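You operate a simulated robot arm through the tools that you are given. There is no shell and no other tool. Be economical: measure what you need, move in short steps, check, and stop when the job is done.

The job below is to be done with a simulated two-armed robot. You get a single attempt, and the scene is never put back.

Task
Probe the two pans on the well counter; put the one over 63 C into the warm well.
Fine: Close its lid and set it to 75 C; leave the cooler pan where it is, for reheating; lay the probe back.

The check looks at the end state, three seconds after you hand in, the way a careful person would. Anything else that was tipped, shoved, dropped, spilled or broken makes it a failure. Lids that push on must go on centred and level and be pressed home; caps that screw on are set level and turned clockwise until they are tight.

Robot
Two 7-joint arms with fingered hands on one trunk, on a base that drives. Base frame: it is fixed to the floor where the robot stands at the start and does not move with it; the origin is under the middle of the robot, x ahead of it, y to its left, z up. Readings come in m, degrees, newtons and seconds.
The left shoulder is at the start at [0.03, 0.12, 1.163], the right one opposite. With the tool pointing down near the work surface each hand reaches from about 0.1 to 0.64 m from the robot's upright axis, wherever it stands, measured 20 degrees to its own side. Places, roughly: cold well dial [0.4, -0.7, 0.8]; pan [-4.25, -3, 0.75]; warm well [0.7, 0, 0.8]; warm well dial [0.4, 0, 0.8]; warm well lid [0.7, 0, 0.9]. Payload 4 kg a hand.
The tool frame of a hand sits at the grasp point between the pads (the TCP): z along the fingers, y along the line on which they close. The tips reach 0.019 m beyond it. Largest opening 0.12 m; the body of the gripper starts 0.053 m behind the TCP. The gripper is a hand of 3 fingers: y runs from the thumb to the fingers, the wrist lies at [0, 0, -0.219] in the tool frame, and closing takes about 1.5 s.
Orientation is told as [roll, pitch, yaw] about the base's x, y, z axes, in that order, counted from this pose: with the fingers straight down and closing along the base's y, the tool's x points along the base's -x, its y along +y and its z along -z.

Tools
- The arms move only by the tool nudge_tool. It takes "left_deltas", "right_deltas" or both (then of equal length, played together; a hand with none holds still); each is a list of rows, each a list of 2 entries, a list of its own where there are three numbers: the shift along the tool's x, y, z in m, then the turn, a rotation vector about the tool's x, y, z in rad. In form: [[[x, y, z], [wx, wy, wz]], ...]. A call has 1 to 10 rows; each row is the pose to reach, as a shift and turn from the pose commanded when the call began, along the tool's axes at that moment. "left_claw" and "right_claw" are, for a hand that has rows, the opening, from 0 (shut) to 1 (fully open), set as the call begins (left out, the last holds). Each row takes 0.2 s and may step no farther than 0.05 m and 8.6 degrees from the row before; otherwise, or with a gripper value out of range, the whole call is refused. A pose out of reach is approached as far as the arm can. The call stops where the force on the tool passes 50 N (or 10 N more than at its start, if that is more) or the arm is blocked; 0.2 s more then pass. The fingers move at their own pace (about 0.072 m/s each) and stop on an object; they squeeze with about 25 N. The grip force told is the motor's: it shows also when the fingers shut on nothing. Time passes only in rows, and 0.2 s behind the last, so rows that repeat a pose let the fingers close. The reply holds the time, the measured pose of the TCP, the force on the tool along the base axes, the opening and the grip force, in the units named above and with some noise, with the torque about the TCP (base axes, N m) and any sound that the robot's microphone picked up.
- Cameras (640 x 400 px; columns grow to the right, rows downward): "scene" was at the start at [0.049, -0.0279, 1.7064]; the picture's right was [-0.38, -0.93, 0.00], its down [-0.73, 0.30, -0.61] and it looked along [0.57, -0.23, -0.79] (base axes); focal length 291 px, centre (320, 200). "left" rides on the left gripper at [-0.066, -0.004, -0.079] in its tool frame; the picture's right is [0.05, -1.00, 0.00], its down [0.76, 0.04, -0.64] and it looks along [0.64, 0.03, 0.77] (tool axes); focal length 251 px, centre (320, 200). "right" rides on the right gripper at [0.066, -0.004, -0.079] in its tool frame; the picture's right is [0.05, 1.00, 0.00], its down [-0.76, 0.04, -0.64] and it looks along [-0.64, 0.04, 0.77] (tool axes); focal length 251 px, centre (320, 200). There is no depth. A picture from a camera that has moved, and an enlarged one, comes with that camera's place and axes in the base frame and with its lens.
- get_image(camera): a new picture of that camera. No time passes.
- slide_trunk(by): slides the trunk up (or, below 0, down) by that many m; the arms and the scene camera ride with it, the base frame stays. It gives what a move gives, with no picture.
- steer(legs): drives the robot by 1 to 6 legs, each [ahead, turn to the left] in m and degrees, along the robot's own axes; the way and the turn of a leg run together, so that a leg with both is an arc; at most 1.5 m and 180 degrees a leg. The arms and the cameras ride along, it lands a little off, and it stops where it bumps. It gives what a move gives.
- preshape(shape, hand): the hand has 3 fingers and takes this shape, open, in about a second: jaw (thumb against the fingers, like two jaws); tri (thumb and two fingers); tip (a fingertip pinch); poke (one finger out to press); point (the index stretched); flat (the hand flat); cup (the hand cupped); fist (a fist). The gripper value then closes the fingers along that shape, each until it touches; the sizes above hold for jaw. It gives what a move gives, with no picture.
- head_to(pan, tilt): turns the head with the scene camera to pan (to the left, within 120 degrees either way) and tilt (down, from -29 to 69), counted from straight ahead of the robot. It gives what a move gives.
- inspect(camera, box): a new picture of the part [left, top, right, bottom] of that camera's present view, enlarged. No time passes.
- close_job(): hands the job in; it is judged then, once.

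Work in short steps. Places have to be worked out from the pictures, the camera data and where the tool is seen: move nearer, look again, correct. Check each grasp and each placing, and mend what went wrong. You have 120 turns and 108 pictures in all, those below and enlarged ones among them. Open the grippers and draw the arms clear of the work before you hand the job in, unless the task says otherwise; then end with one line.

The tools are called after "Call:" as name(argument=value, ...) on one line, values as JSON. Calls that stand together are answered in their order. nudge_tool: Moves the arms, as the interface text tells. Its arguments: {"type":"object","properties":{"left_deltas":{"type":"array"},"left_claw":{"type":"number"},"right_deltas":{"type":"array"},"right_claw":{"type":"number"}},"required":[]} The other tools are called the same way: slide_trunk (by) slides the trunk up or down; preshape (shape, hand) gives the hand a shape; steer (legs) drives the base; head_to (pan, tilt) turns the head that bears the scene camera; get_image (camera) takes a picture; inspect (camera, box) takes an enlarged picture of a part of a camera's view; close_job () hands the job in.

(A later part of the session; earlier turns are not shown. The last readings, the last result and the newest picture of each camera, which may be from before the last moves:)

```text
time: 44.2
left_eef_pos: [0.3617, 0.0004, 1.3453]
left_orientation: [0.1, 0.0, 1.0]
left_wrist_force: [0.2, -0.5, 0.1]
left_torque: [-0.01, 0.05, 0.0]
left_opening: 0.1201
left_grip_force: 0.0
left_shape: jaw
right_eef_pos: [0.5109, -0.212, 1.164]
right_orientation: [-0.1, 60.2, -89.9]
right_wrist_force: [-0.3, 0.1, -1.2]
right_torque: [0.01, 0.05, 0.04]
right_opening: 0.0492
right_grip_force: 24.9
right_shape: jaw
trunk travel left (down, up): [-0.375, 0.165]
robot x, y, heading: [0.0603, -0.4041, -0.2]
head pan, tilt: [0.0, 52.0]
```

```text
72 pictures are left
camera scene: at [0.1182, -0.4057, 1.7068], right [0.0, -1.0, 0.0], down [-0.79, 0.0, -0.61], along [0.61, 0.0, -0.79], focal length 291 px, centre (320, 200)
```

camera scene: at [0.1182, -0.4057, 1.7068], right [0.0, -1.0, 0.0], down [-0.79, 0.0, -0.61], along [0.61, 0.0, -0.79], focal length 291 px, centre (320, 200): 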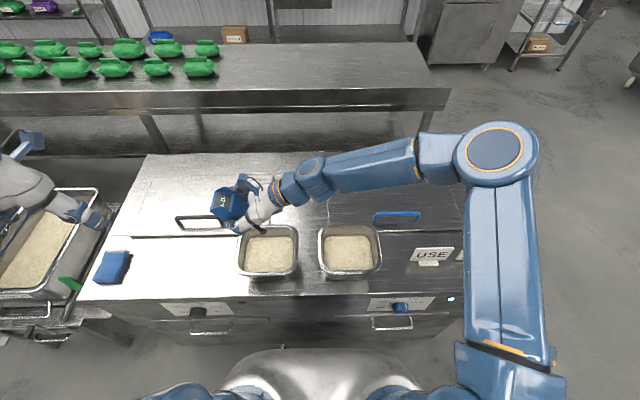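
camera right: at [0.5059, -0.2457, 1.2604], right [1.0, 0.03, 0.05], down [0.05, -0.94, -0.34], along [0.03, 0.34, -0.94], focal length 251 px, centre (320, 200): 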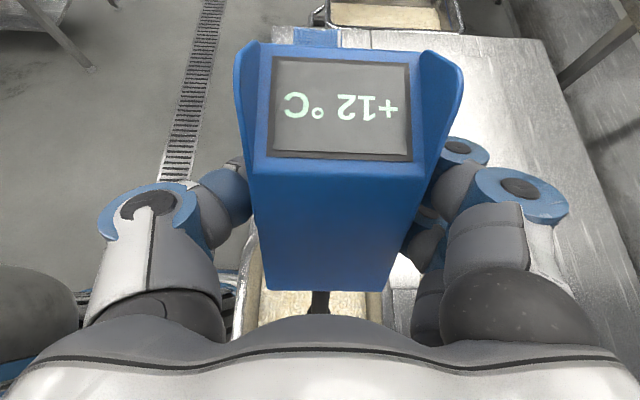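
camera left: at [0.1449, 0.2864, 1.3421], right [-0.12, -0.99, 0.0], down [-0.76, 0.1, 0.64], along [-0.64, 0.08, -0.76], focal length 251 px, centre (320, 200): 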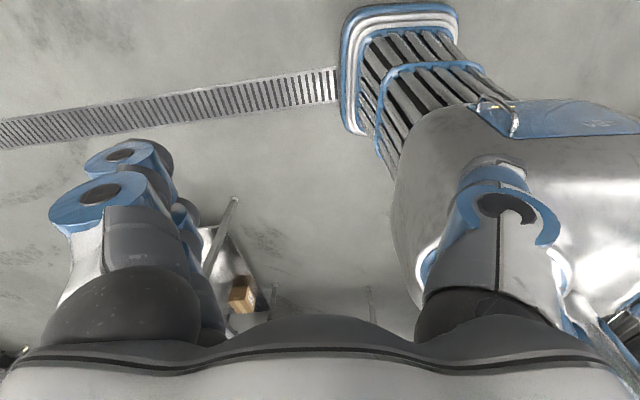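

The spike points down over pan 1. I lower 0.10 m along base -z and look.

Call:
nudge_tool(right_deltas=[[[-0.0346, 0, 0.02], [0, 0, 0]], [[-0.0606, 0, 0.035], [0, 0, 0]], [[-0.0866, 0, 0.05], [0, 0, 0]]])

Call:
inspect(camera="scene", box=[200, 160, 400, 290])

```text
time: 45.0
left_eef_pos: [0.3618, 0.0008, 1.3468]
left_orientation: [0.0, 0.0, 1.1]
left_wrist_force: [-0.8, 0.9, 0.0]
left_torque: [-0.01, 0.01, -0.01]
left_opening: 0.1203
left_grip_force: 0.1
left_shape: jaw
right_eef_pos: [0.5065, -0.2123, 1.0635]
right_orientation: [0.0, 60.1, -89.7]
right_wrist_force: [-0.1, 0.1, -1.4]
right_torque: [0.0, 0.01, 0.0]
right_opening: 0.0492
right_grip_force: 25.2
right_shape: jaw
trunk travel left (down, up): [-0.375, 0.165]
robot x, y, heading: [0.0612, -0.4038, -0.3]
head pan, tilt: [0.0, 52.0]
```

```text
3.08 times, centred on (300, 225) of scene
camera zoom: at [0.1169, -0.4051, 1.7069], right [0.0, -1.0, 0.0], down [-0.79, 0.0, -0.62], along [0.62, 0.0, -0.79], focal length 897 px, centre (382, 123)
```

zoom: 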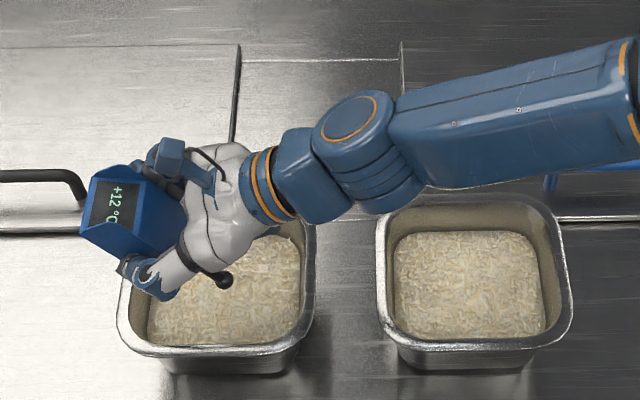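

The tip is at about [0.515, -0.26, 0.965], just above the rice. I lower 0.04 m further and read.

Call:
nudge_tool(right_deltas=[[[-0.0087, 0, 0.005], [0, 0, 0]], [[-0.0173, 0, 0.01], [0, 0, 0]], [[-0.026, 0, 0.015], [0, 0, 0]], [[-0.0346, 0, 0.02], [0, 0, 0]], [[-0.0346, 0, 0.02], [0, 0, 0]], [[-0.0346, 0, 0.02], [0, 0, 0]], [[-0.0346, 0, 0.02], [0, 0, 0]]])

Call:
inspect(camera="scene", box=[200, 160, 400, 290])

```text
time: 46.6
left_eef_pos: [0.3617, 0.0005, 1.3465]
left_orientation: [0.1, -0.1, 1.0]
left_wrist_force: [1.0, -0.2, -0.1]
left_torque: [0.0, -0.02, 0.02]
left_opening: 0.1199
left_grip_force: 0.1
left_shape: jaw
right_eef_pos: [0.5103, -0.2113, 1.0234]
right_orientation: [-0.1, 60.2, -89.7]
right_wrist_force: [0.4, 0.3, -1.4]
right_torque: [0.0, 0.0, 0.0]
right_opening: 0.049
right_grip_force: 25.1
right_shape: jaw
trunk travel left (down, up): [-0.375, 0.165]
robot x, y, heading: [0.0654, -0.4058, -0.3]
head pan, tilt: [0.0, 52.0]
```

```text
3.08 times, centred on (300, 225) of scene
camera zoom: at [0.1169, -0.405, 1.7069], right [0.0, -1.0, 0.0], down [-0.79, 0.0, -0.62], along [0.62, 0.0, -0.79], focal length 897 px, centre (382, 123)
```

zoom: 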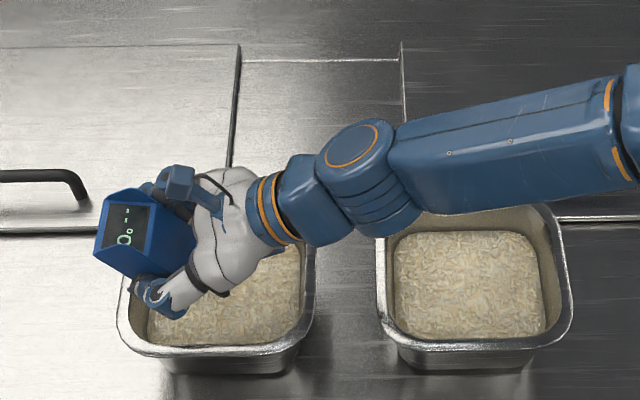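

The display shows dashes, so it is measuring. I wait about 2 s and read it with the wrist camera.

Call:
nudge_tool(right_deltas=[[[0, 0, 0], [0, 0, 0]], [[0, 0, 0], [0, 0, 0]], [[0, 0, 0], [0, 0, 0]], [[0, 0, 0], [0, 0, 0]], [[0, 0, 0], [0, 0, 0]], [[0, 0, 0], [0, 0, 0]], [[0, 0, 0], [0, 0, 0]], [[0, 0, 0], [0, 0, 0]], [[0, 0, 0], [0, 0, 0]], [[0, 0, 0], [0, 0, 0]]])

Call:
get_image(camera="right")

```text
time: 48.8
left_eef_pos: [0.3613, 0.0009, 1.346]
left_orientation: [0.0, 0.1, 1.0]
left_wrist_force: [-0.2, -0.7, 0.3]
left_torque: [0.0, -0.03, 0.0]
left_opening: 0.1202
left_grip_force: 0.0
left_shape: jaw
right_eef_pos: [0.51, -0.2118, 1.0252]
right_orientation: [0.0, 60.0, -89.7]
right_wrist_force: [0.8, 0.5, -0.4]
right_torque: [-0.01, 0.02, 0.02]
right_opening: 0.0491
right_grip_force: 24.9
right_shape: jaw
trunk travel left (down, up): [-0.375, 0.165]
robot x, y, heading: [0.0635, -0.4088, -0.4]
head pan, tilt: [0.0, 52.0]
```

```text
69 pictures are left
camera right: at [0.5055, -0.2455, 1.1224], right [1.0, 0.03, 0.05], down [0.05, -0.94, -0.34], along [0.03, 0.34, -0.94], focal length 251 px, centre (320, 200)
```

right: 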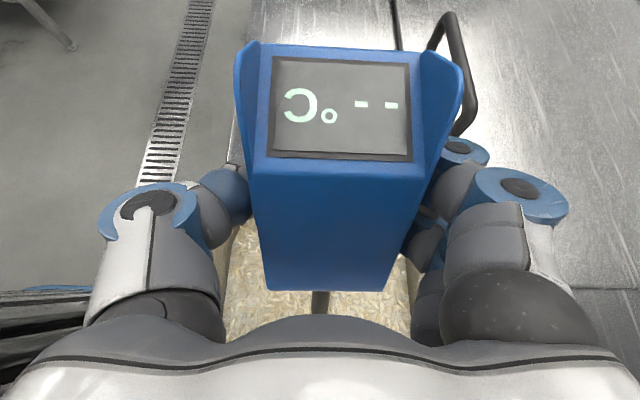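

It still shows "-- °C". I go 8 mm deeper and wait longer.

Call:
nudge_tool(right_deltas=[[[-0.0069, 0, 0.004], [0, 0, 0]], [[-0.0069, 0, 0.004], [0, 0, 0]], [[-0.0069, 0, 0.004], [0, 0, 0]], [[-0.0069, 0, 0.004], [0, 0, 0]], [[-0.0069, 0, 0.004], [0, 0, 0]], [[-0.0069, 0, 0.004], [0, 0, 0]], [[-0.0069, 0, 0.004], [0, 0, 0]], [[-0.0069, 0, 0.004], [0, 0, 0]], [[-0.0069, 0, 0.004], [0, 0, 0]], [[-0.0069, 0, 0.004], [0, 0, 0]]])

Call:
get_image(camera="right")

```text
time: 51.0
left_eef_pos: [0.3617, -0.0003, 1.3466]
left_orientation: [0.0, 0.0, 1.0]
left_wrist_force: [-0.1, 0.2, 0.9]
left_torque: [-0.02, 0.01, 0.01]
left_opening: 0.1202
left_grip_force: 0.1
left_shape: jaw
right_eef_pos: [0.5091, -0.2104, 1.0175]
right_orientation: [-0.1, 60.1, -89.7]
right_wrist_force: [-0.1, -0.3, -1.8]
right_torque: [0.03, 0.03, 0.0]
right_opening: 0.0488
right_grip_force: 25.4
right_shape: jaw
trunk travel left (down, up): [-0.375, 0.165]
robot x, y, heading: [0.0611, -0.4047, -0.3]
head pan, tilt: [0.0, 52.0]
```

```text
68 pictures are left
camera right: at [0.5049, -0.2454, 1.1145], right [1.0, 0.03, 0.05], down [0.05, -0.94, -0.34], along [0.03, 0.34, -0.94], focal length 251 px, centre (320, 200)
```

right: 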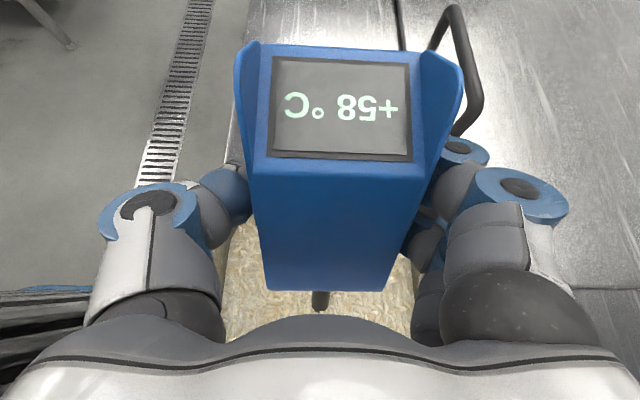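

It reads +58 °C (the image is upside down). I hold a little longer to confirm it is steady.

Call:
nudge_tool(right_deltas=[[[0, 0, 0], [0, 0, 0]], [[0, 0, 0], [0, 0, 0]], [[0, 0, 0], [0, 0, 0]], [[0, 0, 0], [0, 0, 0]], [[0, 0, 0], [0, 0, 0]], [[0, 0, 0], [0, 0, 0]], [[0, 0, 0], [0, 0, 0]], [[0, 0, 0], [0, 0, 0]], [[0, 0, 0], [0, 0, 0]], [[0, 0, 0], [0, 0, 0]]])

Call:
inspect(camera="right", box=[220, 40, 480, 180])

```text
time: 53.2
left_eef_pos: [0.3604, -0.0003, 1.3456]
left_orientation: [0.0, 0.0, 0.9]
left_wrist_force: [-0.3, 0.2, -0.6]
left_torque: [-0.01, -0.01, -0.03]
left_opening: 0.1198
left_grip_force: 0.0
left_shape: jaw
right_eef_pos: [0.5092, -0.2112, 1.0176]
right_orientation: [0.0, 60.2, -89.7]
right_wrist_force: [-0.6, -0.5, -0.7]
right_torque: [0.02, 0.02, 0.03]
right_opening: 0.0492
right_grip_force: 25.4
right_shape: jaw
trunk travel left (down, up): [-0.375, 0.165]
robot x, y, heading: [0.0582, -0.4045, -0.5]
head pan, tilt: [0.0, 52.0]
```

```text
2.46 times, centred on (350, 110) of right
camera zoom: at [0.5049, -0.2454, 1.1145], right [1.0, 0.03, 0.05], down [0.05, -0.94, -0.34], along [0.03, 0.34, -0.94], focal length 619 px, centre (246, 422)
```

zoom: 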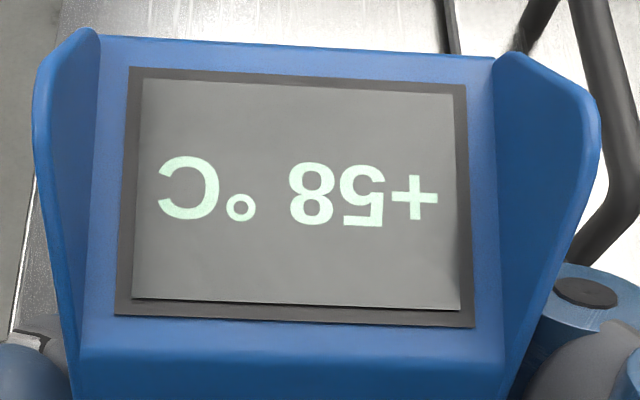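

Pan 1 is steady at 58 °C, so it is the cooler one. I lift out and shift to pan 2 at y≈-0.486.

Call:
nudge_tool(right_deltas=[[[0.0398, 0, -0.023], [0, 0, 0]], [[0.0796, 0, -0.046], [0, 0, 0]], [[0.1083, 0, -0.0625], [0, 0, 0]], [[0.086, 0, -0.1015], [0, 0, 0]], [[0.0635, 0, -0.1405], [0, 0, 0]], [[0.041, 0, -0.1795], [0, 0, 0]], [[0.0185, 0, -0.2185], [0, 0, 0]], [[-0.0047, 0, -0.2582], [0, 0, 0]], [[-0.0393, 0, -0.2382], [0, 0, 0]], [[-0.0393, 0, -0.2382], [0, 0, 0]]])

Call:
inspect(camera="scene", box=[220, 160, 420, 290])

```text
time: 55.4
left_eef_pos: [0.3605, 0.0003, 1.3471]
left_orientation: [-0.1, -0.1, 1.2]
left_wrist_force: [0.9, 0.2, -0.2]
left_torque: [0.02, -0.02, 0.01]
left_opening: 0.1199
left_grip_force: 0.0
left_shape: jaw
right_eef_pos: [0.5125, -0.4355, 1.0974]
right_orientation: [0.0, 60.1, -89.6]
right_wrist_force: [-0.8, -0.6, -2.0]
right_torque: [0.0, 0.01, 0.01]
right_opening: 0.0491
right_grip_force: 24.8
right_shape: jaw
trunk travel left (down, up): [-0.375, 0.165]
robot x, y, heading: [0.0596, -0.4062, -0.2]
head pan, tilt: [0.0, 52.0]
```

```text
3.08 times, centred on (320, 225) of scene
camera zoom: at [0.1157, -0.405, 1.7069], right [0.0, -1.0, 0.0], down [-0.79, 0.0, -0.62], along [0.62, 0.0, -0.79], focal length 897 px, centre (320, 123)
```

zoom: 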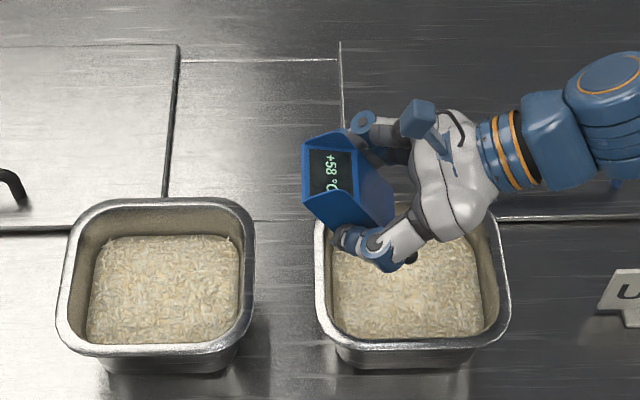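

The hand is positioned over pan 2. I lower 0.08 m and wait about 5 s.

Call:
nudge_tool(right_deltas=[[[-0.026, 0, 0.015], [0, 0, 0]], [[-0.052, 0, 0.03], [0, 0, 0]], [[-0.0693, 0, 0.04], [0, 0, 0]], [[-0.0693, 0, 0.04], [0, 0, 0]], [[-0.0693, 0, 0.04], [0, 0, 0]], [[-0.0693, 0, 0.04], [0, 0, 0]], [[-0.0693, 0, 0.04], [0, 0, 0]], [[-0.0693, 0, 0.04], [0, 0, 0]], [[-0.0693, 0, 0.04], [0, 0, 0]], [[-0.0693, 0, 0.04], [0, 0, 0]]])

Call:
nudge_tool(right_deltas=[[[0, 0, 0], [0, 0, 0]], [[0, 0, 0], [0, 0, 0]], [[0, 0, 0], [0, 0, 0]], [[0, 0, 0], [0, 0, 0]], [[0, 0, 0], [0, 0, 0]], [[0, 0, 0], [0, 0, 0]], [[0, 0, 0], [0, 0, 0]], [[0, 0, 0], [0, 0, 0]], [[0, 0, 0], [0, 0, 0]], [[0, 0, 0], [0, 0, 0]]])

Call:
nudge_tool(right_deltas=[[[0, 0, 0], [0, 0, 0]], [[0, 0, 0], [0, 0, 0]], [[0, 0, 0], [0, 0, 0]], [[0, 0, 0], [0, 0, 0]], [[0, 0, 0], [0, 0, 0]], [[0, 0, 0], [0, 0, 0]], [[0, 0, 0], [0, 0, 0]], [[0, 0, 0], [0, 0, 0]], [[0, 0, 0], [0, 0, 0]], [[0, 0, 0], [0, 0, 0]]])

Call:
inspect(camera="right", box=[220, 40, 480, 180])

```text
time: 57.6
left_eef_pos: [0.3611, 0.0011, 1.3468]
left_orientation: [0.0, 0.0, 1.0]
left_wrist_force: [-0.7, 0.1, -0.3]
left_torque: [-0.03, 0.02, 0.0]
left_opening: 0.1199
left_grip_force: 0.1
left_shape: jaw
right_eef_pos: [0.5105, -0.4356, 1.0222]
right_orientation: [0.0, 60.0, -89.8]
right_wrist_force: [0.2, -0.1, -0.7]
right_torque: [0.01, 0.02, 0.02]
right_opening: 0.0491
right_grip_force: 25.1
right_shape: jaw
trunk travel left (down, up): [-0.375, 0.165]
robot x, y, heading: [0.0609, -0.4052, -0.0]
head pan, tilt: [0.0, 52.0]
```

```text
time: 59.8
left_eef_pos: [0.3608, -0.0004, 1.3448]
left_orientation: [0.0, 0.0, 1.0]
left_wrist_force: [-0.5, 0.3, -0.2]
left_torque: [0.0, 0.02, -0.03]
left_opening: 0.12
left_grip_force: 0.0
left_shape: jaw
right_eef_pos: [0.5101, -0.4358, 1.022]
right_orientation: [0.0, 60.1, -89.7]
right_wrist_force: [0.9, 0.4, -0.6]
right_torque: [0.01, 0.01, -0.01]
right_opening: 0.049
right_grip_force: 25.4
right_shape: jaw
trunk travel left (down, up): [-0.375, 0.165]
robot x, y, heading: [0.0636, -0.4081, -0.0]
head pan, tilt: [0.0, 52.0]
```

```text
time: 62.0
left_eef_pos: [0.3614, -0.0002, 1.3464]
left_orientation: [0.0, 0.0, 1.0]
left_wrist_force: [0.3, -0.1, 0.6]
left_torque: [-0.02, 0.01, 0.0]
left_opening: 0.1197
left_grip_force: 0.1
left_shape: jaw
right_eef_pos: [0.5094, -0.4356, 1.0217]
right_orientation: [-0.1, 60.0, -89.7]
right_wrist_force: [-0.1, -0.3, 0.1]
right_torque: [0.03, 0.05, -0.04]
right_opening: 0.049
right_grip_force: 24.7
right_shape: jaw
trunk travel left (down, up): [-0.375, 0.165]
robot x, y, heading: [0.0604, -0.404, -0.0]
head pan, tilt: [0.0, 52.0]
```

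```text
2.46 times, centred on (350, 110) of right
camera zoom: at [0.5063, -0.4706, 1.1195], right [1.0, 0.03, 0.05], down [0.05, -0.94, -0.34], along [0.03, 0.34, -0.94], focal length 619 px, centre (246, 422)
```

zoom: 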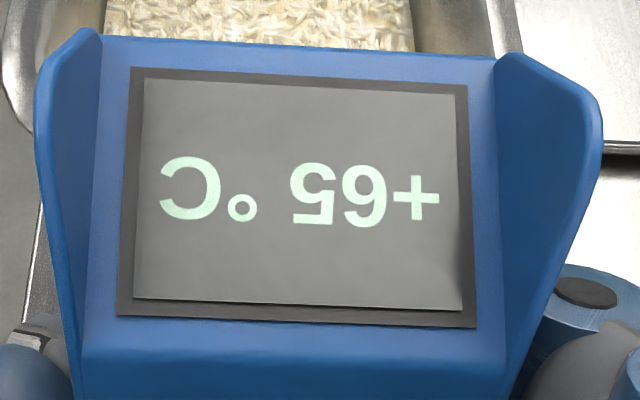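

Pan 2 reads +65 °C, so pan 2 goes to the warm well. I lift the probe out and bring it back to a flat, compact pose for driving.

Call:
nudge_tool(right_deltas=[[[0.0398, 0, -0.023], [0, 0, 0]], [[0.0796, 0, -0.046], [0, 0, 0]], [[0.1191, 0, -0.069], [0, 0, 0]]])

Call:
nudge_tool(right_deltas=[[[0.01, 0, -0.02], [0, -0.131, 0]], [[0.02, -0.01, -0.04], [0, -0.262, 0]], [[0.02, -0.02, -0.05], [0, -0.393, 0]], [[0.02, -0.03, -0.05], [0, -0.524, 0]], [[0.02, -0.04, -0.05], [0, -0.655, 0]], [[0.02, -0.05, -0.05], [0, -0.786, 0]], [[0.02, -0.06, -0.05], [0, -0.917, 0]], [[0.02, -0.07, -0.05], [0, -1.047, 0]]])

Call:
get_image(camera="scene")

```text
time: 62.8
left_eef_pos: [0.3607, -0.001, 1.3464]
left_orientation: [-0.1, 0.0, 1.1]
left_wrist_force: [-0.1, 0.7, 0.8]
left_torque: [0.01, 0.0, -0.01]
left_opening: 0.1201
left_grip_force: 0.0
left_shape: jaw
right_eef_pos: [0.5106, -0.4373, 1.1596]
right_orientation: [0.0, 60.0, -89.6]
right_wrist_force: [-0.6, 0.4, -1.6]
right_torque: [-0.01, 0.0, 0.01]
right_opening: 0.0492
right_grip_force: 24.9
right_shape: jaw
trunk travel left (down, up): [-0.375, 0.165]
robot x, y, heading: [0.0622, -0.4021, -0.1]
head pan, tilt: [0.0, 52.0]
```

```text
time: 64.6
left_eef_pos: [0.3611, 0.0015, 1.3454]
left_orientation: [-0.1, 0.0, 1.0]
left_wrist_force: [-0.4, -0.1, -0.9]
left_torque: [-0.01, 0.01, 0.0]
left_opening: 0.1198
left_grip_force: 0.1
left_shape: jaw
right_eef_pos: [0.4407, -0.4704, 1.2021]
right_orientation: [0.0, -0.1, -89.7]
right_wrist_force: [0.4, -0.4, -1.5]
right_torque: [0.02, -0.01, -0.01]
right_opening: 0.0489
right_grip_force: 24.7
right_shape: jaw
trunk travel left (down, up): [-0.375, 0.165]
robot x, y, heading: [0.0561, -0.4064, -0.2]
head pan, tilt: [0.0, 52.0]
```

```text
64 pictures are left
camera scene: at [0.1164, -0.4039, 1.7069], right [0.0, -1.0, 0.0], down [-0.79, 0.0, -0.62], along [0.62, 0.0, -0.79], focal length 291 px, centre (320, 200)
```

scene: 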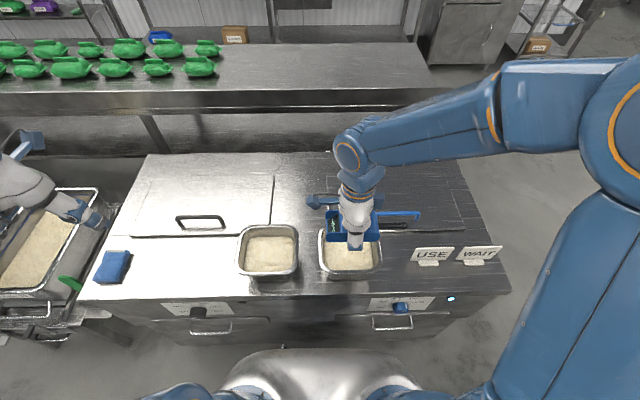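

Next I drive back toward the warm well, to robot y≈-0.05, using small turns.

Call:
steer(legs=[[-0.28, 0], [0, 20], [0, 20], [0, 20], [0, 20], [0.34, 0]])

```text
time: 69.7
left_eef_pos: [-0.3838, 0.0686, 1.346]
left_orientation: [-0.1, -0.1, 57.3]
left_wrist_force: [0.8, -0.3, 0.6]
left_torque: [0.01, -0.03, 0.02]
left_opening: 0.1196
left_grip_force: 0.0
left_shape: jaw
right_eef_pos: [0.0525, -0.1253, 1.2016]
right_orientation: [0.0, 0.1, -33.6]
right_wrist_force: [0.4, -0.2, -1.4]
right_torque: [-0.04, 0.02, 0.03]
right_opening: 0.0487
right_grip_force: 25.2
right_shape: jaw
trunk travel left (down, up): [-0.375, 0.165]
robot x, y, heading: [-0.1735, -0.4333, 57.1]
head pan, tilt: [0.0, 52.0]
stopped in leg 4: the robot was blocked; the commanded pose is now the measured one
```

Call:
steer(legs=[[0, 14], [0, 14]])

```text
time: 71.8
left_eef_pos: [-0.5934, -0.0781, 1.3451]
left_orientation: [-0.2, 0.0, 84.7]
left_wrist_force: [-0.7, 0.2, 0.1]
left_torque: [-0.05, -0.02, -0.05]
left_opening: 0.1199
left_grip_force: 0.0
left_shape: jaw
right_eef_pos: [-0.1155, -0.0484, 1.202]
right_orientation: [-0.1, 0.0, -6.1]
right_wrist_force: [-0.7, 1.0, -0.9]
right_torque: [0.0, 0.0, 0.01]
right_opening: 0.0486
right_grip_force: 24.7
right_shape: jaw
trunk travel left (down, up): [-0.375, 0.165]
robot x, y, heading: [-0.1491, -0.4291, 84.8]
head pan, tilt: [0.0, 52.0]
```

It now faces +84.8°. I go ahead 0.38 m, then turn back right in small steps.

Call:
steer(legs=[[0.38, 0], [0, -14], [0, -14], [0, -14]])

Call:
steer(legs=[[0, -14], [0, -14], [0, -14]])

```text
time: 77.1
left_eef_pos: [-0.2053, 0.5161, 1.3461]
left_orientation: [0.0, 0.0, 42.7]
left_wrist_force: [-0.4, -0.5, -1.3]
left_torque: [-0.04, 0.0, 0.02]
left_opening: 0.1199
left_grip_force: 0.2
left_shape: jaw
right_eef_pos: [0.1693, 0.2176, 1.2018]
right_orientation: [-0.1, 0.1, -48.1]
right_wrist_force: [-0.2, 0.7, -0.2]
right_torque: [0.01, 0.02, -0.04]
right_opening: 0.0485
right_grip_force: 25.1
right_shape: jaw
trunk travel left (down, up): [-0.375, 0.165]
robot x, y, heading: [-0.1382, -0.0098, 41.8]
head pan, tilt: [0.0, 52.0]
stopped in leg 4: the robot was blocked; the commanded pose is now the measured one
```

```text
time: 80.3
left_eef_pos: [0.164, 0.4262, 1.346]
left_orientation: [0.0, -0.1, 1.3]
left_wrist_force: [-0.2, -0.4, -0.3]
left_torque: [0.0, -0.02, -0.03]
left_opening: 0.1203
left_grip_force: 0.1
left_shape: jaw
right_eef_pos: [0.2468, -0.0442, 1.202]
right_orientation: [0.0, 0.1, -89.6]
right_wrist_force: [0.0, 0.3, -1.3]
right_torque: [0.01, -0.03, 0.03]
right_opening: 0.0486
right_grip_force: 24.9
right_shape: jaw
trunk travel left (down, up): [-0.375, 0.165]
robot x, y, heading: [-0.1436, 0.0323, 0.5]
head pan, tilt: [0.0, 52.0]
stopped in leg 3: the robot was blocked; the commanded pose is now the measured one
```

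The robot is facing the counter at y≈0.03. I drive ahead 0.22 m.

Call:
steer(legs=[[0.22, -0.5]])

Call:
get_image(camera="scene")

```text
time: 82.0
left_eef_pos: [0.3849, 0.4301, 1.3465]
left_orientation: [0.0, 0.0, 1.3]
left_wrist_force: [0.4, -0.1, -0.3]
left_torque: [0.01, -0.01, 0.0]
left_opening: 0.1199
left_grip_force: 0.2
left_shape: jaw
right_eef_pos: [0.4656, -0.0417, 1.2006]
right_orientation: [-0.1, 0.0, -89.7]
right_wrist_force: [1.0, -0.4, -1.4]
right_torque: [0.03, 0.03, 0.02]
right_opening: 0.0483
right_grip_force: 25.2
right_shape: jaw
trunk travel left (down, up): [-0.375, 0.165]
robot x, y, heading: [0.0834, 0.0341, 0.4]
head pan, tilt: [0.0, 52.0]
```

```text
63 pictures are left
camera scene: at [0.1372, 0.036, 1.7069], right [0.01, -1.0, 0.0], down [-0.79, -0.01, -0.61], along [0.61, 0.01, -0.79], focal length 291 px, centre (320, 200)
```

scene: 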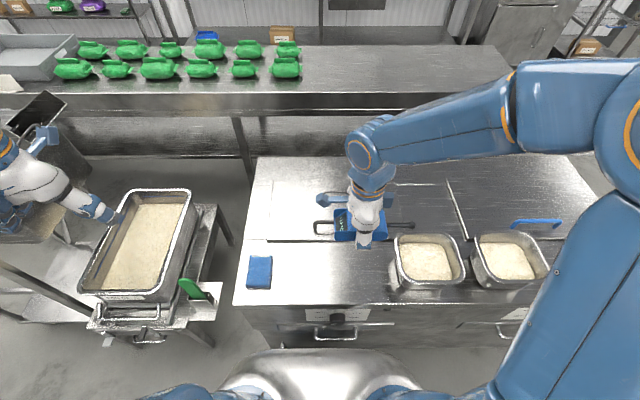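

I lower the probe to its original place: TCP [0.479, 0.041, 0.902].

Call:
nudge_tool(right_deltas=[[[0.03, 0.005, 0.02], [0, 0, 0]], [[0.06, 0.01, 0.05], [0, 0, 0]], [[0.082, 0.013, 0.09], [0, 0, 0]], [[0.082, 0.013, 0.135], [0, 0, 0]], [[0.082, 0.013, 0.18], [0, 0, 0]], [[0.082, 0.013, 0.225], [0, 0, 0]], [[0.082, 0.013, 0.265], [0, 0, 0]], [[0.082, 0.013, 0.285], [0, 0, 0]], [[0.082, 0.013, 0.295], [0, 0, 0]], [[0.082, 0.013, 0.2985], [0, 0, 0]]])

Call:
inspect(camera="scene", box=[230, 200, 430, 330])

```text
time: 84.2
left_eef_pos: [0.3838, 0.4301, 1.3461]
left_orientation: [0.1, 0.0, 1.3]
left_wrist_force: [0.0, 0.2, -0.2]
left_torque: [-0.05, -0.02, -0.03]
left_opening: 0.1198
left_grip_force: 0.0
left_shape: jaw
right_eef_pos: [0.4777, 0.0417, 0.9047]
right_orientation: [0.0, 0.1, -89.7]
right_wrist_force: [0.4, 0.3, -0.5]
right_torque: [0.02, 0.01, 0.01]
right_opening: 0.0483
right_grip_force: 25.4
right_shape: jaw
trunk travel left (down, up): [-0.375, 0.165]
robot x, y, heading: [0.0817, 0.0353, 0.8]
head pan, tilt: [0.0, 52.0]
```

```text
3.08 times, centred on (330, 265) of scene
camera zoom: at [0.1367, 0.0364, 1.7069], right [0.01, -1.0, 0.0], down [-0.79, -0.01, -0.62], along [0.62, 0.01, -0.79], focal length 897 px, centre (289, 0)
```

zoom: 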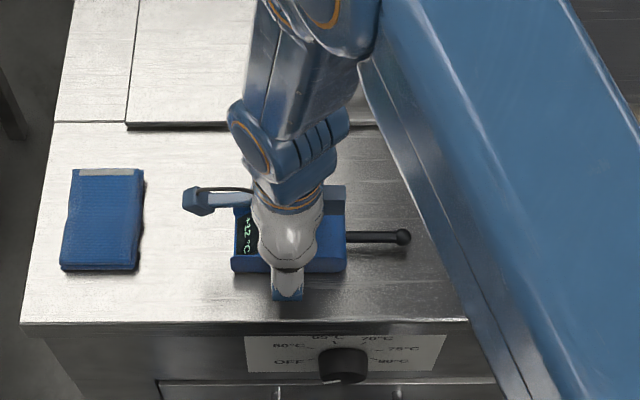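

There is no contact yet. I lower a few mm more.

Call:
nudge_tool(right_deltas=[[[0, 0, 0.002], [0, 0, 0]], [[0, 0, 0.004], [0, 0, 0]], [[0, 0, 0.005], [0, 0, 0]]])

```text
time: 85.0
left_eef_pos: [0.382, 0.4292, 1.3482]
left_orientation: [-0.1, -0.1, 1.3]
left_wrist_force: [0.4, -0.4, -0.3]
left_torque: [0.01, 0.02, -0.02]
left_opening: 0.1199
left_grip_force: 0.1
left_shape: jaw
right_eef_pos: [0.4775, 0.0416, 0.9008]
right_orientation: [0.2, 0.1, -89.7]
right_wrist_force: [-1.4, -2.1, 25.3]
right_torque: [-0.08, 0.25, 0.07]
right_opening: 0.0492
right_grip_force: 24.8
right_shape: jaw
trunk travel left (down, up): [-0.375, 0.165]
robot x, y, heading: [0.082, 0.0367, 0.9]
head pan, tilt: [0.0, 52.0]
```

It has touched down. I ease off 2 mm, open, and rise after the release.

Call:
nudge_tool(right_deltas=[[[0, 0, -0.002], [0, 0, 0]], [[0, 0, -0.002], [0, 0, 0]], [[0, 0, -0.002], [0, 0, 0]], [[0, 0, -0.002], [0, 0, 0]], [[0, 0, -0.002], [0, 0, 0]], [[0, 0, -0.002], [0, 0, 0]]], right_claw=1)

Call:
nudge_tool(right_deltas=[[[0, 0, -0.03], [0, 0, 0]], [[0, 0, -0.07], [0, 0, 0]], [[0, 0, -0.12], [0, 0, 0]], [[0, 0, -0.17], [0, 0, 0]], [[-0.04, 0, -0.2], [0, 0, 0]], [[-0.08, 0, -0.22], [0, 0, 0]], [[-0.12, 0, -0.24], [0, 0, 0]], [[-0.16, 0, -0.25], [0, 0, 0]], [[-0.2, 0, -0.25], [0, 0, 0]]])

Call:
inspect(camera="scene", box=[230, 150, 480, 340])

```text
time: 85.5
left_eef_pos: [0.3853, 0.43, 1.3466]
left_orientation: [0.0, 0.0, 1.3]
left_wrist_force: [0.0, -0.5, 0.0]
left_torque: [0.04, 0.01, 0.01]
left_opening: 0.1201
left_grip_force: 0.1
left_shape: jaw
right_eef_pos: [0.484, 0.043, 0.9029]
right_orientation: [0.7, 0.3, -89.7]
right_wrist_force: [0.3, -0.2, -0.7]
right_torque: [0.04, 0.03, 0.0]
right_opening: 0.12
right_grip_force: 0.1
right_shape: jaw
trunk travel left (down, up): [-0.375, 0.165]
robot x, y, heading: [0.0826, 0.0322, 0.7]
head pan, tilt: [0.0, 52.0]
stopped in row 2 (right hand): the force on the tool passed its limit at 58 N (the readings are from after the stop); the commanded pose is now the measured one
```

```text
time: 87.5
left_eef_pos: [0.3836, 0.4284, 1.3474]
left_orientation: [-0.1, 0.0, 1.3]
left_wrist_force: [-0.1, 0.4, 0.3]
left_torque: [0.07, 0.03, 0.02]
left_opening: 0.1201
left_grip_force: 0.0
left_shape: jaw
right_eef_pos: [0.4826, -0.1601, 1.1506]
right_orientation: [0.6, 0.3, -89.8]
right_wrist_force: [0.8, 0.2, 0.2]
right_torque: [0.01, -0.03, -0.01]
right_opening: 0.1196
right_grip_force: 0.0
right_shape: jaw
trunk travel left (down, up): [-0.375, 0.165]
robot x, y, heading: [0.0826, 0.0326, 0.4]
head pan, tilt: [0.0, 52.0]
```

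```text
2.11 times, centred on (355, 245) of scene
camera zoom: at [0.1361, 0.0349, 1.7069], right [0.01, -1.0, 0.0], down [-0.79, -0.01, -0.62], along [0.62, 0.01, -0.79], focal length 613 px, centre (246, 105)
```

zoom: 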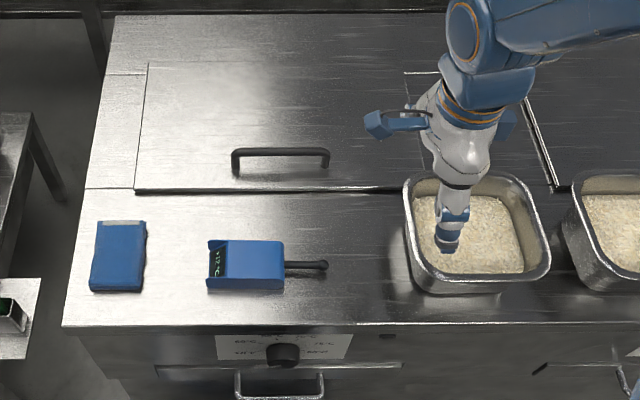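

The probe lies back as it was. Now the lid: I withdraw the right hand and bring the left hand toward the black handle, turned to close along x, staying high to look first.

Call:
nudge_tool(right_deltas=[[[-0.02, -0.02, -0.01], [0, 0, 0]], [[-0.04, -0.04, -0.02], [0, 0, 0]], [[-0.06, -0.06, -0.03], [0, 0, 0]], [[-0.08, -0.08, -0.04], [0, 0, 0]], [[-0.1, -0.1, -0.05], [0, 0, 0]], [[-0.12, -0.12, -0.06], [0, 0, 0]], [[-0.14, -0.13, -0.07], [0, 0, 0]], [[-0.14, -0.13, -0.07], [0, 0, 0]], [[-0.14, -0.13, -0.07], [0, 0, 0]], [[-0.14, -0.13, -0.07], [0, 0, 0]]], left_deltas=[[[-0.02, -0.03, 0.01], [0, 0, -0.145]], [[-0.04, -0.06, 0.02], [0, 0, -0.29]], [[-0.06, -0.09, 0.03], [0, 0, -0.435]], [[-0.08, -0.12, 0.04], [0, 0, -0.58]], [[-0.1, -0.15, 0.05], [0, 0, -0.725]], [[-0.12, -0.18, 0.06], [0, 0, -0.87]], [[-0.14, -0.21, 0.07], [0, 0, -1.015]], [[-0.16, -0.24, 0.08], [0, 0, -1.16]], [[-0.18, -0.27, 0.09], [0, 0, -1.305]], [[-0.2, -0.3, 0.1], [0, 0, -1.45]]])

Call:
get_image(camera="left")

```text
time: 89.7
left_eef_pos: [0.5927, 0.1353, 1.2462]
left_orientation: [-0.1, -0.1, 84.4]
left_wrist_force: [-0.8, 0.1, -0.4]
left_torque: [0.04, -0.01, 0.01]
left_opening: 0.1199
left_grip_force: 0.1
left_shape: jaw
right_eef_pos: [0.354, -0.3022, 1.2173]
right_orientation: [0.6, 0.3, -89.7]
right_wrist_force: [0.2, -0.2, -0.5]
right_torque: [-0.01, 0.03, 0.01]
right_opening: 0.1197
right_grip_force: 0.0
right_shape: jaw
trunk travel left (down, up): [-0.375, 0.165]
robot x, y, heading: [0.0796, 0.0371, 0.6]
head pan, tilt: [0.0, 52.0]
```

```text
60 pictures are left
camera left: at [0.6024, 0.2024, 1.3231], right [0.99, -0.15, 0.0], down [-0.12, -0.76, 0.64], along [-0.1, -0.64, -0.77], focal length 251 px, centre (320, 200)
```

left: 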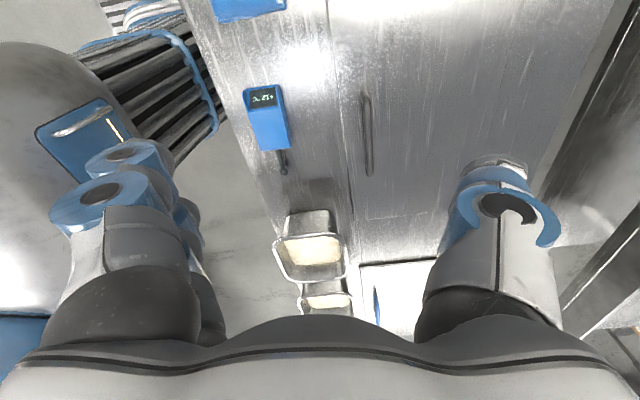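

The handle bar is at about x 0.643, y -0.07 to 0.075, z≈0.944. I move above its middle and finish the turn.

Call:
nudge_tool(left_deltas=[[[0.03, -0.015, 0.03], [0, 0, -0.025]], [[0.06, -0.03, 0.06], [0, 0, -0.05]], [[0.09, -0.045, 0.09], [0, 0, -0.075]], [[0.12, -0.06, 0.12], [0, 0, -0.098]], [[0.129, -0.063, 0.146], [0, 0, -0.098]], [[0.129, -0.063, 0.166], [0, 0, -0.098]]])

Call:
get_image(camera="left")

Call:
inspect(camera="scene", box=[230, 130, 480, 320])

```text
time: 91.1
left_eef_pos: [0.6403, -0.0003, 1.0812]
left_orientation: [0.0, -0.1, 90.0]
left_wrist_force: [0.7, 0.2, -0.4]
left_torque: [0.05, 0.02, 0.03]
left_opening: 0.1202
left_grip_force: 0.0
left_shape: jaw
right_eef_pos: [0.3546, -0.3031, 1.2179]
right_orientation: [0.6, 0.3, -89.7]
right_wrist_force: [-0.4, -1.3, 0.0]
right_torque: [-0.01, 0.01, 0.02]
right_opening: 0.1201
right_grip_force: 0.1
right_shape: jaw
trunk travel left (down, up): [-0.375, 0.165]
robot x, y, heading: [0.0819, 0.0338, 0.8]
head pan, tilt: [0.0, 52.0]
```

```text
59 pictures are left
camera left: at [0.6452, 0.0669, 1.1584], right [1.0, -0.06, 0.0], down [-0.04, -0.76, 0.64], along [-0.04, -0.64, -0.77], focal length 251 px, centre (320, 200)
```

left: 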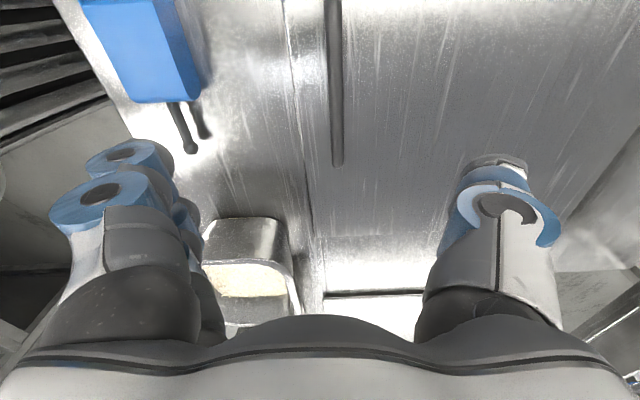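

```text
2.11 times, centred on (355, 225) of scene
camera zoom: at [0.137, 0.0356, 1.7069], right [0.01, -1.0, 0.0], down [-0.79, -0.01, -0.62], along [0.62, 0.01, -0.79], focal length 613 px, centre (246, 147)
```

zoom: 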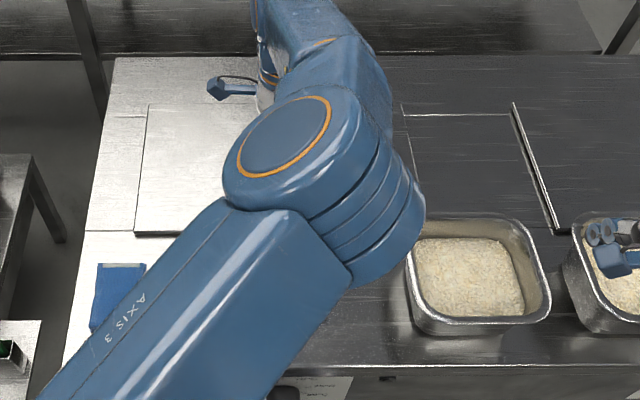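

Seen close, the bar is at x≈0.653. I shift 12 mm and lower so the pads bracket the bar.

Call:
nudge_tool(left_deltas=[[[0, -0.012, 0.03], [0, 0, 0]], [[0, -0.012, 0.06], [0, 0, 0]], [[0, -0.012, 0.09], [0, 0, 0]], [[0, -0.012, 0.11], [0, 0, 0]], [[0, -0.012, 0.125], [0, 0, 0]], [[0, -0.012, 0.135], [0, 0, 0]]])

Call:
get_image(camera="left")

Call:
get_image(camera="right")

```text
time: 92.5
left_eef_pos: [0.652, 0.0002, 0.9443]
left_orientation: [-0.1, 0.0, 89.9]
left_wrist_force: [0.4, -0.4, 0.6]
left_torque: [0.06, -0.04, -0.03]
left_opening: 0.1201
left_grip_force: 0.0
left_shape: jaw
right_eef_pos: [0.352, -0.3007, 1.2178]
right_orientation: [0.6, 0.3, -89.7]
right_wrist_force: [-0.3, -1.0, -0.2]
right_torque: [0.03, -0.01, -0.04]
right_opening: 0.12
right_grip_force: 0.1
right_shape: jaw
trunk travel left (down, up): [-0.375, 0.165]
robot x, y, heading: [0.0815, 0.0321, 0.9]
head pan, tilt: [0.0, 52.0]
```

```text
57 pictures are left
camera left: at [0.6558, 0.0679, 1.0228], right [1.0, -0.06, 0.0], down [-0.04, -0.76, 0.64], along [-0.03, -0.64, -0.77], focal length 251 px, centre (320, 200)
```

left: 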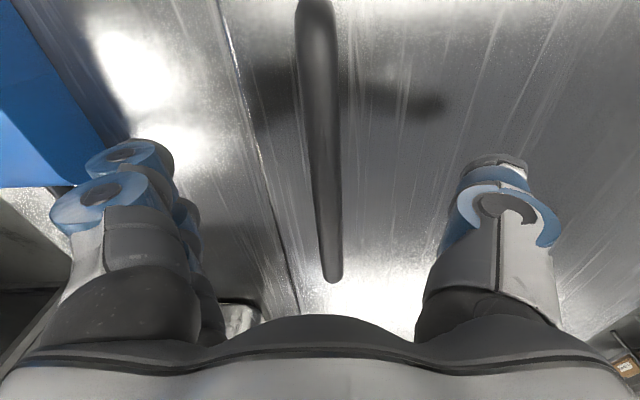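

```text
56 pictures are left
camera right: at [0.3478, -0.234, 1.2974], right [1.0, 0.06, 0.01], down [0.04, -0.77, 0.64], along [0.05, -0.64, -0.77], focal length 251 px, centre (320, 200)
```

right: 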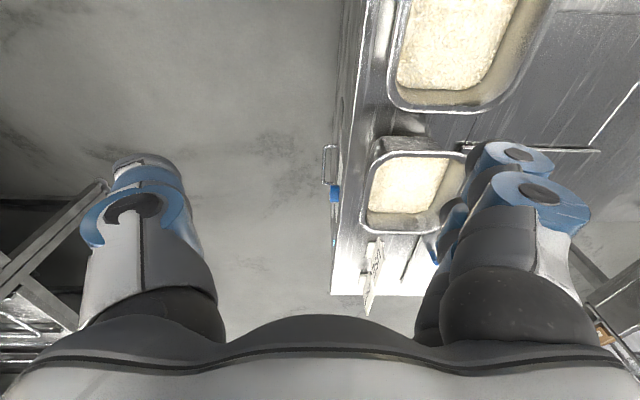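

The bar runs between the fingers at the right height. I close gently and then lift a few cm to learn how the lid moves.

Call:
nudge_tool(left_deltas=[[[0, 0, 0], [0, 0, 0]], [[0, 0, 0], [0, 0, 0]], [[0, 0, 0], [0, 0, 0]], [[0, 0, 0], [0, 0, 0]], [[0, 0, 0], [0, 0, 0]], [[0, 0, 0], [0, 0, 0]], [[0, 0, 0], [0, 0, 0]], [[0, 0, 0], [0, 0, 0]]], left_claw=0)

Call:
nudge_tool(left_deltas=[[[0, 0, -0.01], [0, 0, 0]], [[0, 0, -0.02], [0, 0, 0]], [[0, 0, -0.03], [0, 0, 0]]])

Call:
get_image(camera="scene")

```text
time: 94.3
left_eef_pos: [0.6508, -0.0003, 0.9455]
left_orientation: [-0.1, -0.1, 89.9]
left_wrist_force: [-3.2, -0.5, 2.2]
left_torque: [0.01, 0.08, 0.04]
left_opening: 0.0073
left_grip_force: 24.9
left_shape: jaw
right_eef_pos: [0.3512, -0.3018, 1.2184]
right_orientation: [0.8, 0.4, -89.7]
right_wrist_force: [0.4, -0.1, 0.3]
right_torque: [0.02, 0.03, 0.0]
right_opening: 0.12
right_grip_force: 0.1
right_shape: jaw
trunk travel left (down, up): [-0.375, 0.165]
robot x, y, heading: [0.0805, 0.0336, 0.7]
head pan, tilt: [0.0, 52.0]
```

```text
time: 95.1
left_eef_pos: [0.652, -0.001, 0.9759]
left_orientation: [-0.2, 0.1, 89.9]
left_wrist_force: [0.1, 0.4, 0.5]
left_torque: [-0.03, -0.01, -0.01]
left_opening: 0.0057
left_grip_force: 25.1
left_shape: jaw
right_eef_pos: [0.3531, -0.3002, 1.2187]
right_orientation: [0.8, 0.3, -89.7]
right_wrist_force: [-0.3, 1.2, 0.4]
right_torque: [-0.04, -0.04, 0.02]
right_opening: 0.1195
right_grip_force: 0.1
right_shape: jaw
trunk travel left (down, up): [-0.375, 0.165]
robot x, y, heading: [0.0819, 0.0354, 0.8]
head pan, tilt: [0.0, 52.0]
```

```text
55 pictures are left
camera scene: at [0.1359, 0.0361, 1.7069], right [0.01, -1.0, 0.0], down [-0.79, -0.01, -0.62], along [0.62, 0.01, -0.79], focal length 291 px, centre (320, 200)
```

scene: 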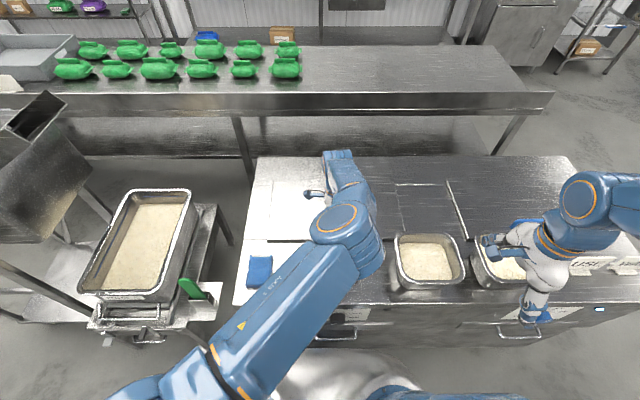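

Call:
get_image(camera="left")

```text
54 pictures are left
camera left: at [0.656, 0.0674, 1.0534], right [1.0, -0.06, 0.0], down [-0.04, -0.76, 0.64], along [-0.03, -0.64, -0.77], focal length 251 px, centre (320, 200)
```

left: 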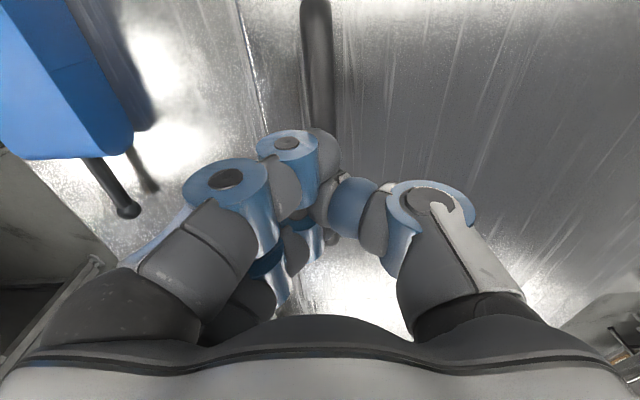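

The fingers slipped off the top of the bar. I reopen, go about 20 mm deeper than before, and grip again.

Call:
nudge_tool(left_deltas=[[[0, 0, -0.02], [0, 0, 0]], [[0, 0, -0.02], [0, 0, 0]], [[0, 0, -0.02], [0, 0, 0]], [[0, 0, -0.02], [0, 0, 0]], [[0, 0, -0.02], [0, 0, 0]]], left_claw=1)

Call:
nudge_tool(left_deltas=[[[0, 0, 0.025], [0, 0, 0]], [[0, 0, 0.045], [0, 0, 0]], [[0, 0, 0.06], [0, 0, 0]], [[0, 0, 0.068], [0, 0, 0]], [[0, 0, 0.073], [0, 0, 0]]])

Call:
get_image(camera="left")

```text
time: 96.3
left_eef_pos: [0.6532, 0.0003, 0.995]
left_orientation: [0.0, 0.0, 89.9]
left_wrist_force: [0.5, 0.5, 0.0]
left_torque: [0.01, -0.02, 0.02]
left_opening: 0.12
left_grip_force: 0.1
left_shape: jaw
right_eef_pos: [0.3534, -0.3016, 1.2176]
right_orientation: [0.6, 0.3, -89.7]
right_wrist_force: [0.4, -1.1, -0.1]
right_torque: [-0.03, 0.0, 0.01]
right_opening: 0.12
right_grip_force: 0.2
right_shape: jaw
trunk travel left (down, up): [-0.375, 0.165]
robot x, y, heading: [0.0795, 0.0347, 0.5]
head pan, tilt: [0.0, 52.0]
```

```text
time: 97.5
left_eef_pos: [0.6522, -0.0029, 0.9272]
left_orientation: [-0.2, 0.1, 89.6]
left_wrist_force: [-0.3, -0.3, 0.5]
left_torque: [-0.01, 0.02, -0.01]
left_opening: 0.1201
left_grip_force: 0.1
left_shape: jaw
left hand out of reach, approached as far as the arm can: row 5
right_eef_pos: [0.3531, -0.3008, 1.2178]
right_orientation: [0.6, 0.3, -89.7]
right_wrist_force: [0.5, 0.2, -0.5]
right_torque: [0.0, -0.02, 0.0]
right_opening: 0.1199
right_grip_force: 0.0
right_shape: jaw
trunk travel left (down, up): [-0.375, 0.165]
robot x, y, heading: [0.08, 0.0386, 0.7]
head pan, tilt: [0.0, 52.0]
```

```text
53 pictures are left
camera left: at [0.6565, 0.0659, 1.0045], right [1.0, -0.06, 0.0], down [-0.05, -0.76, 0.65], along [-0.04, -0.64, -0.76], focal length 251 px, centre (320, 200)
```

left: 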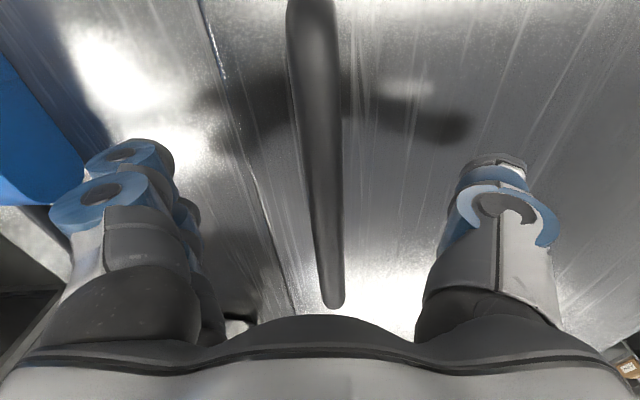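

The arm is at its reach limit, but the bar (about z 0.932) now sits at pad level. I try gripping here.

Call:
nudge_tool(left_deltas=[[[0, 0, 0], [0, 0, 0]], [[0, 0, 0], [0, 0, 0]], [[0, 0, 0], [0, 0, 0]], [[0, 0, 0], [0, 0, 0]], [[0, 0, 0], [0, 0, 0]], [[0, 0, 0], [0, 0, 0]], [[0, 0, 0], [0, 0, 0]], [[0, 0, 0], [0, 0, 0]]], left_claw=0)

Call:
nudge_tool(left_deltas=[[[0, 0, -0.01], [0, 0, 0]], [[0, 0, -0.02], [0, 0, 0]], [[0, 0, -0.03], [0, 0, 0]]])

Call:
get_image(camera="left")

```text
time: 99.3
left_eef_pos: [0.6507, -0.0025, 0.9267]
left_orientation: [0.0, 0.1, 89.8]
left_wrist_force: [-4.2, 0.5, -8.9]
left_torque: [0.02, -0.02, -0.02]
left_opening: 0.003
left_grip_force: 25.4
left_shape: jaw
right_eef_pos: [0.354, -0.3006, 1.2179]
right_orientation: [0.6, 0.4, -89.7]
right_wrist_force: [-0.5, 0.5, -0.1]
right_torque: [-0.03, -0.01, -0.03]
right_opening: 0.1202
right_grip_force: 0.0
right_shape: jaw
trunk travel left (down, up): [-0.375, 0.165]
robot x, y, heading: [0.0841, 0.034, 0.7]
head pan, tilt: [0.0, 52.0]
```

```text
time: 100.1
left_eef_pos: [0.6565, -0.0012, 0.9547]
left_orientation: [-0.1, -0.1, 89.9]
left_wrist_force: [23.9, -3.0, -16.1]
left_torque: [-0.04, 0.16, -0.04]
left_opening: 0.0038
left_grip_force: 24.7
left_shape: jaw
right_eef_pos: [0.3588, -0.3008, 1.216]
right_orientation: [0.5, 0.3, -89.8]
right_wrist_force: [-0.6, -0.3, -0.5]
right_torque: [-0.01, 0.0, -0.03]
right_opening: 0.1201
right_grip_force: 0.0
right_shape: jaw
trunk travel left (down, up): [-0.375, 0.165]
robot x, y, heading: [0.0794, 0.0338, 0.7]
head pan, tilt: [0.0, 52.0]
```

```text
52 pictures are left
camera left: at [0.6601, 0.0661, 1.0327], right [1.0, -0.06, 0.0], down [-0.04, -0.76, 0.64], along [-0.03, -0.64, -0.77], focal length 251 px, centre (320, 200)
```

left: 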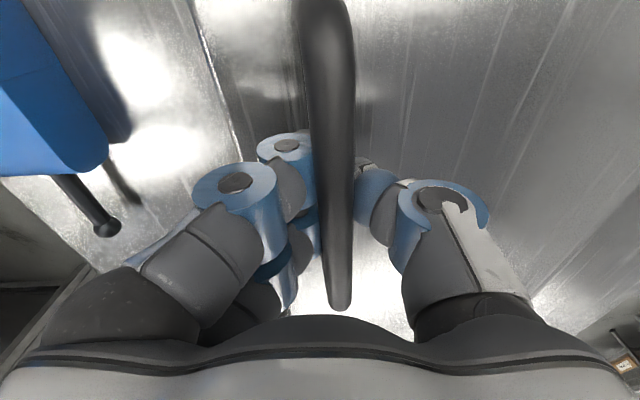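

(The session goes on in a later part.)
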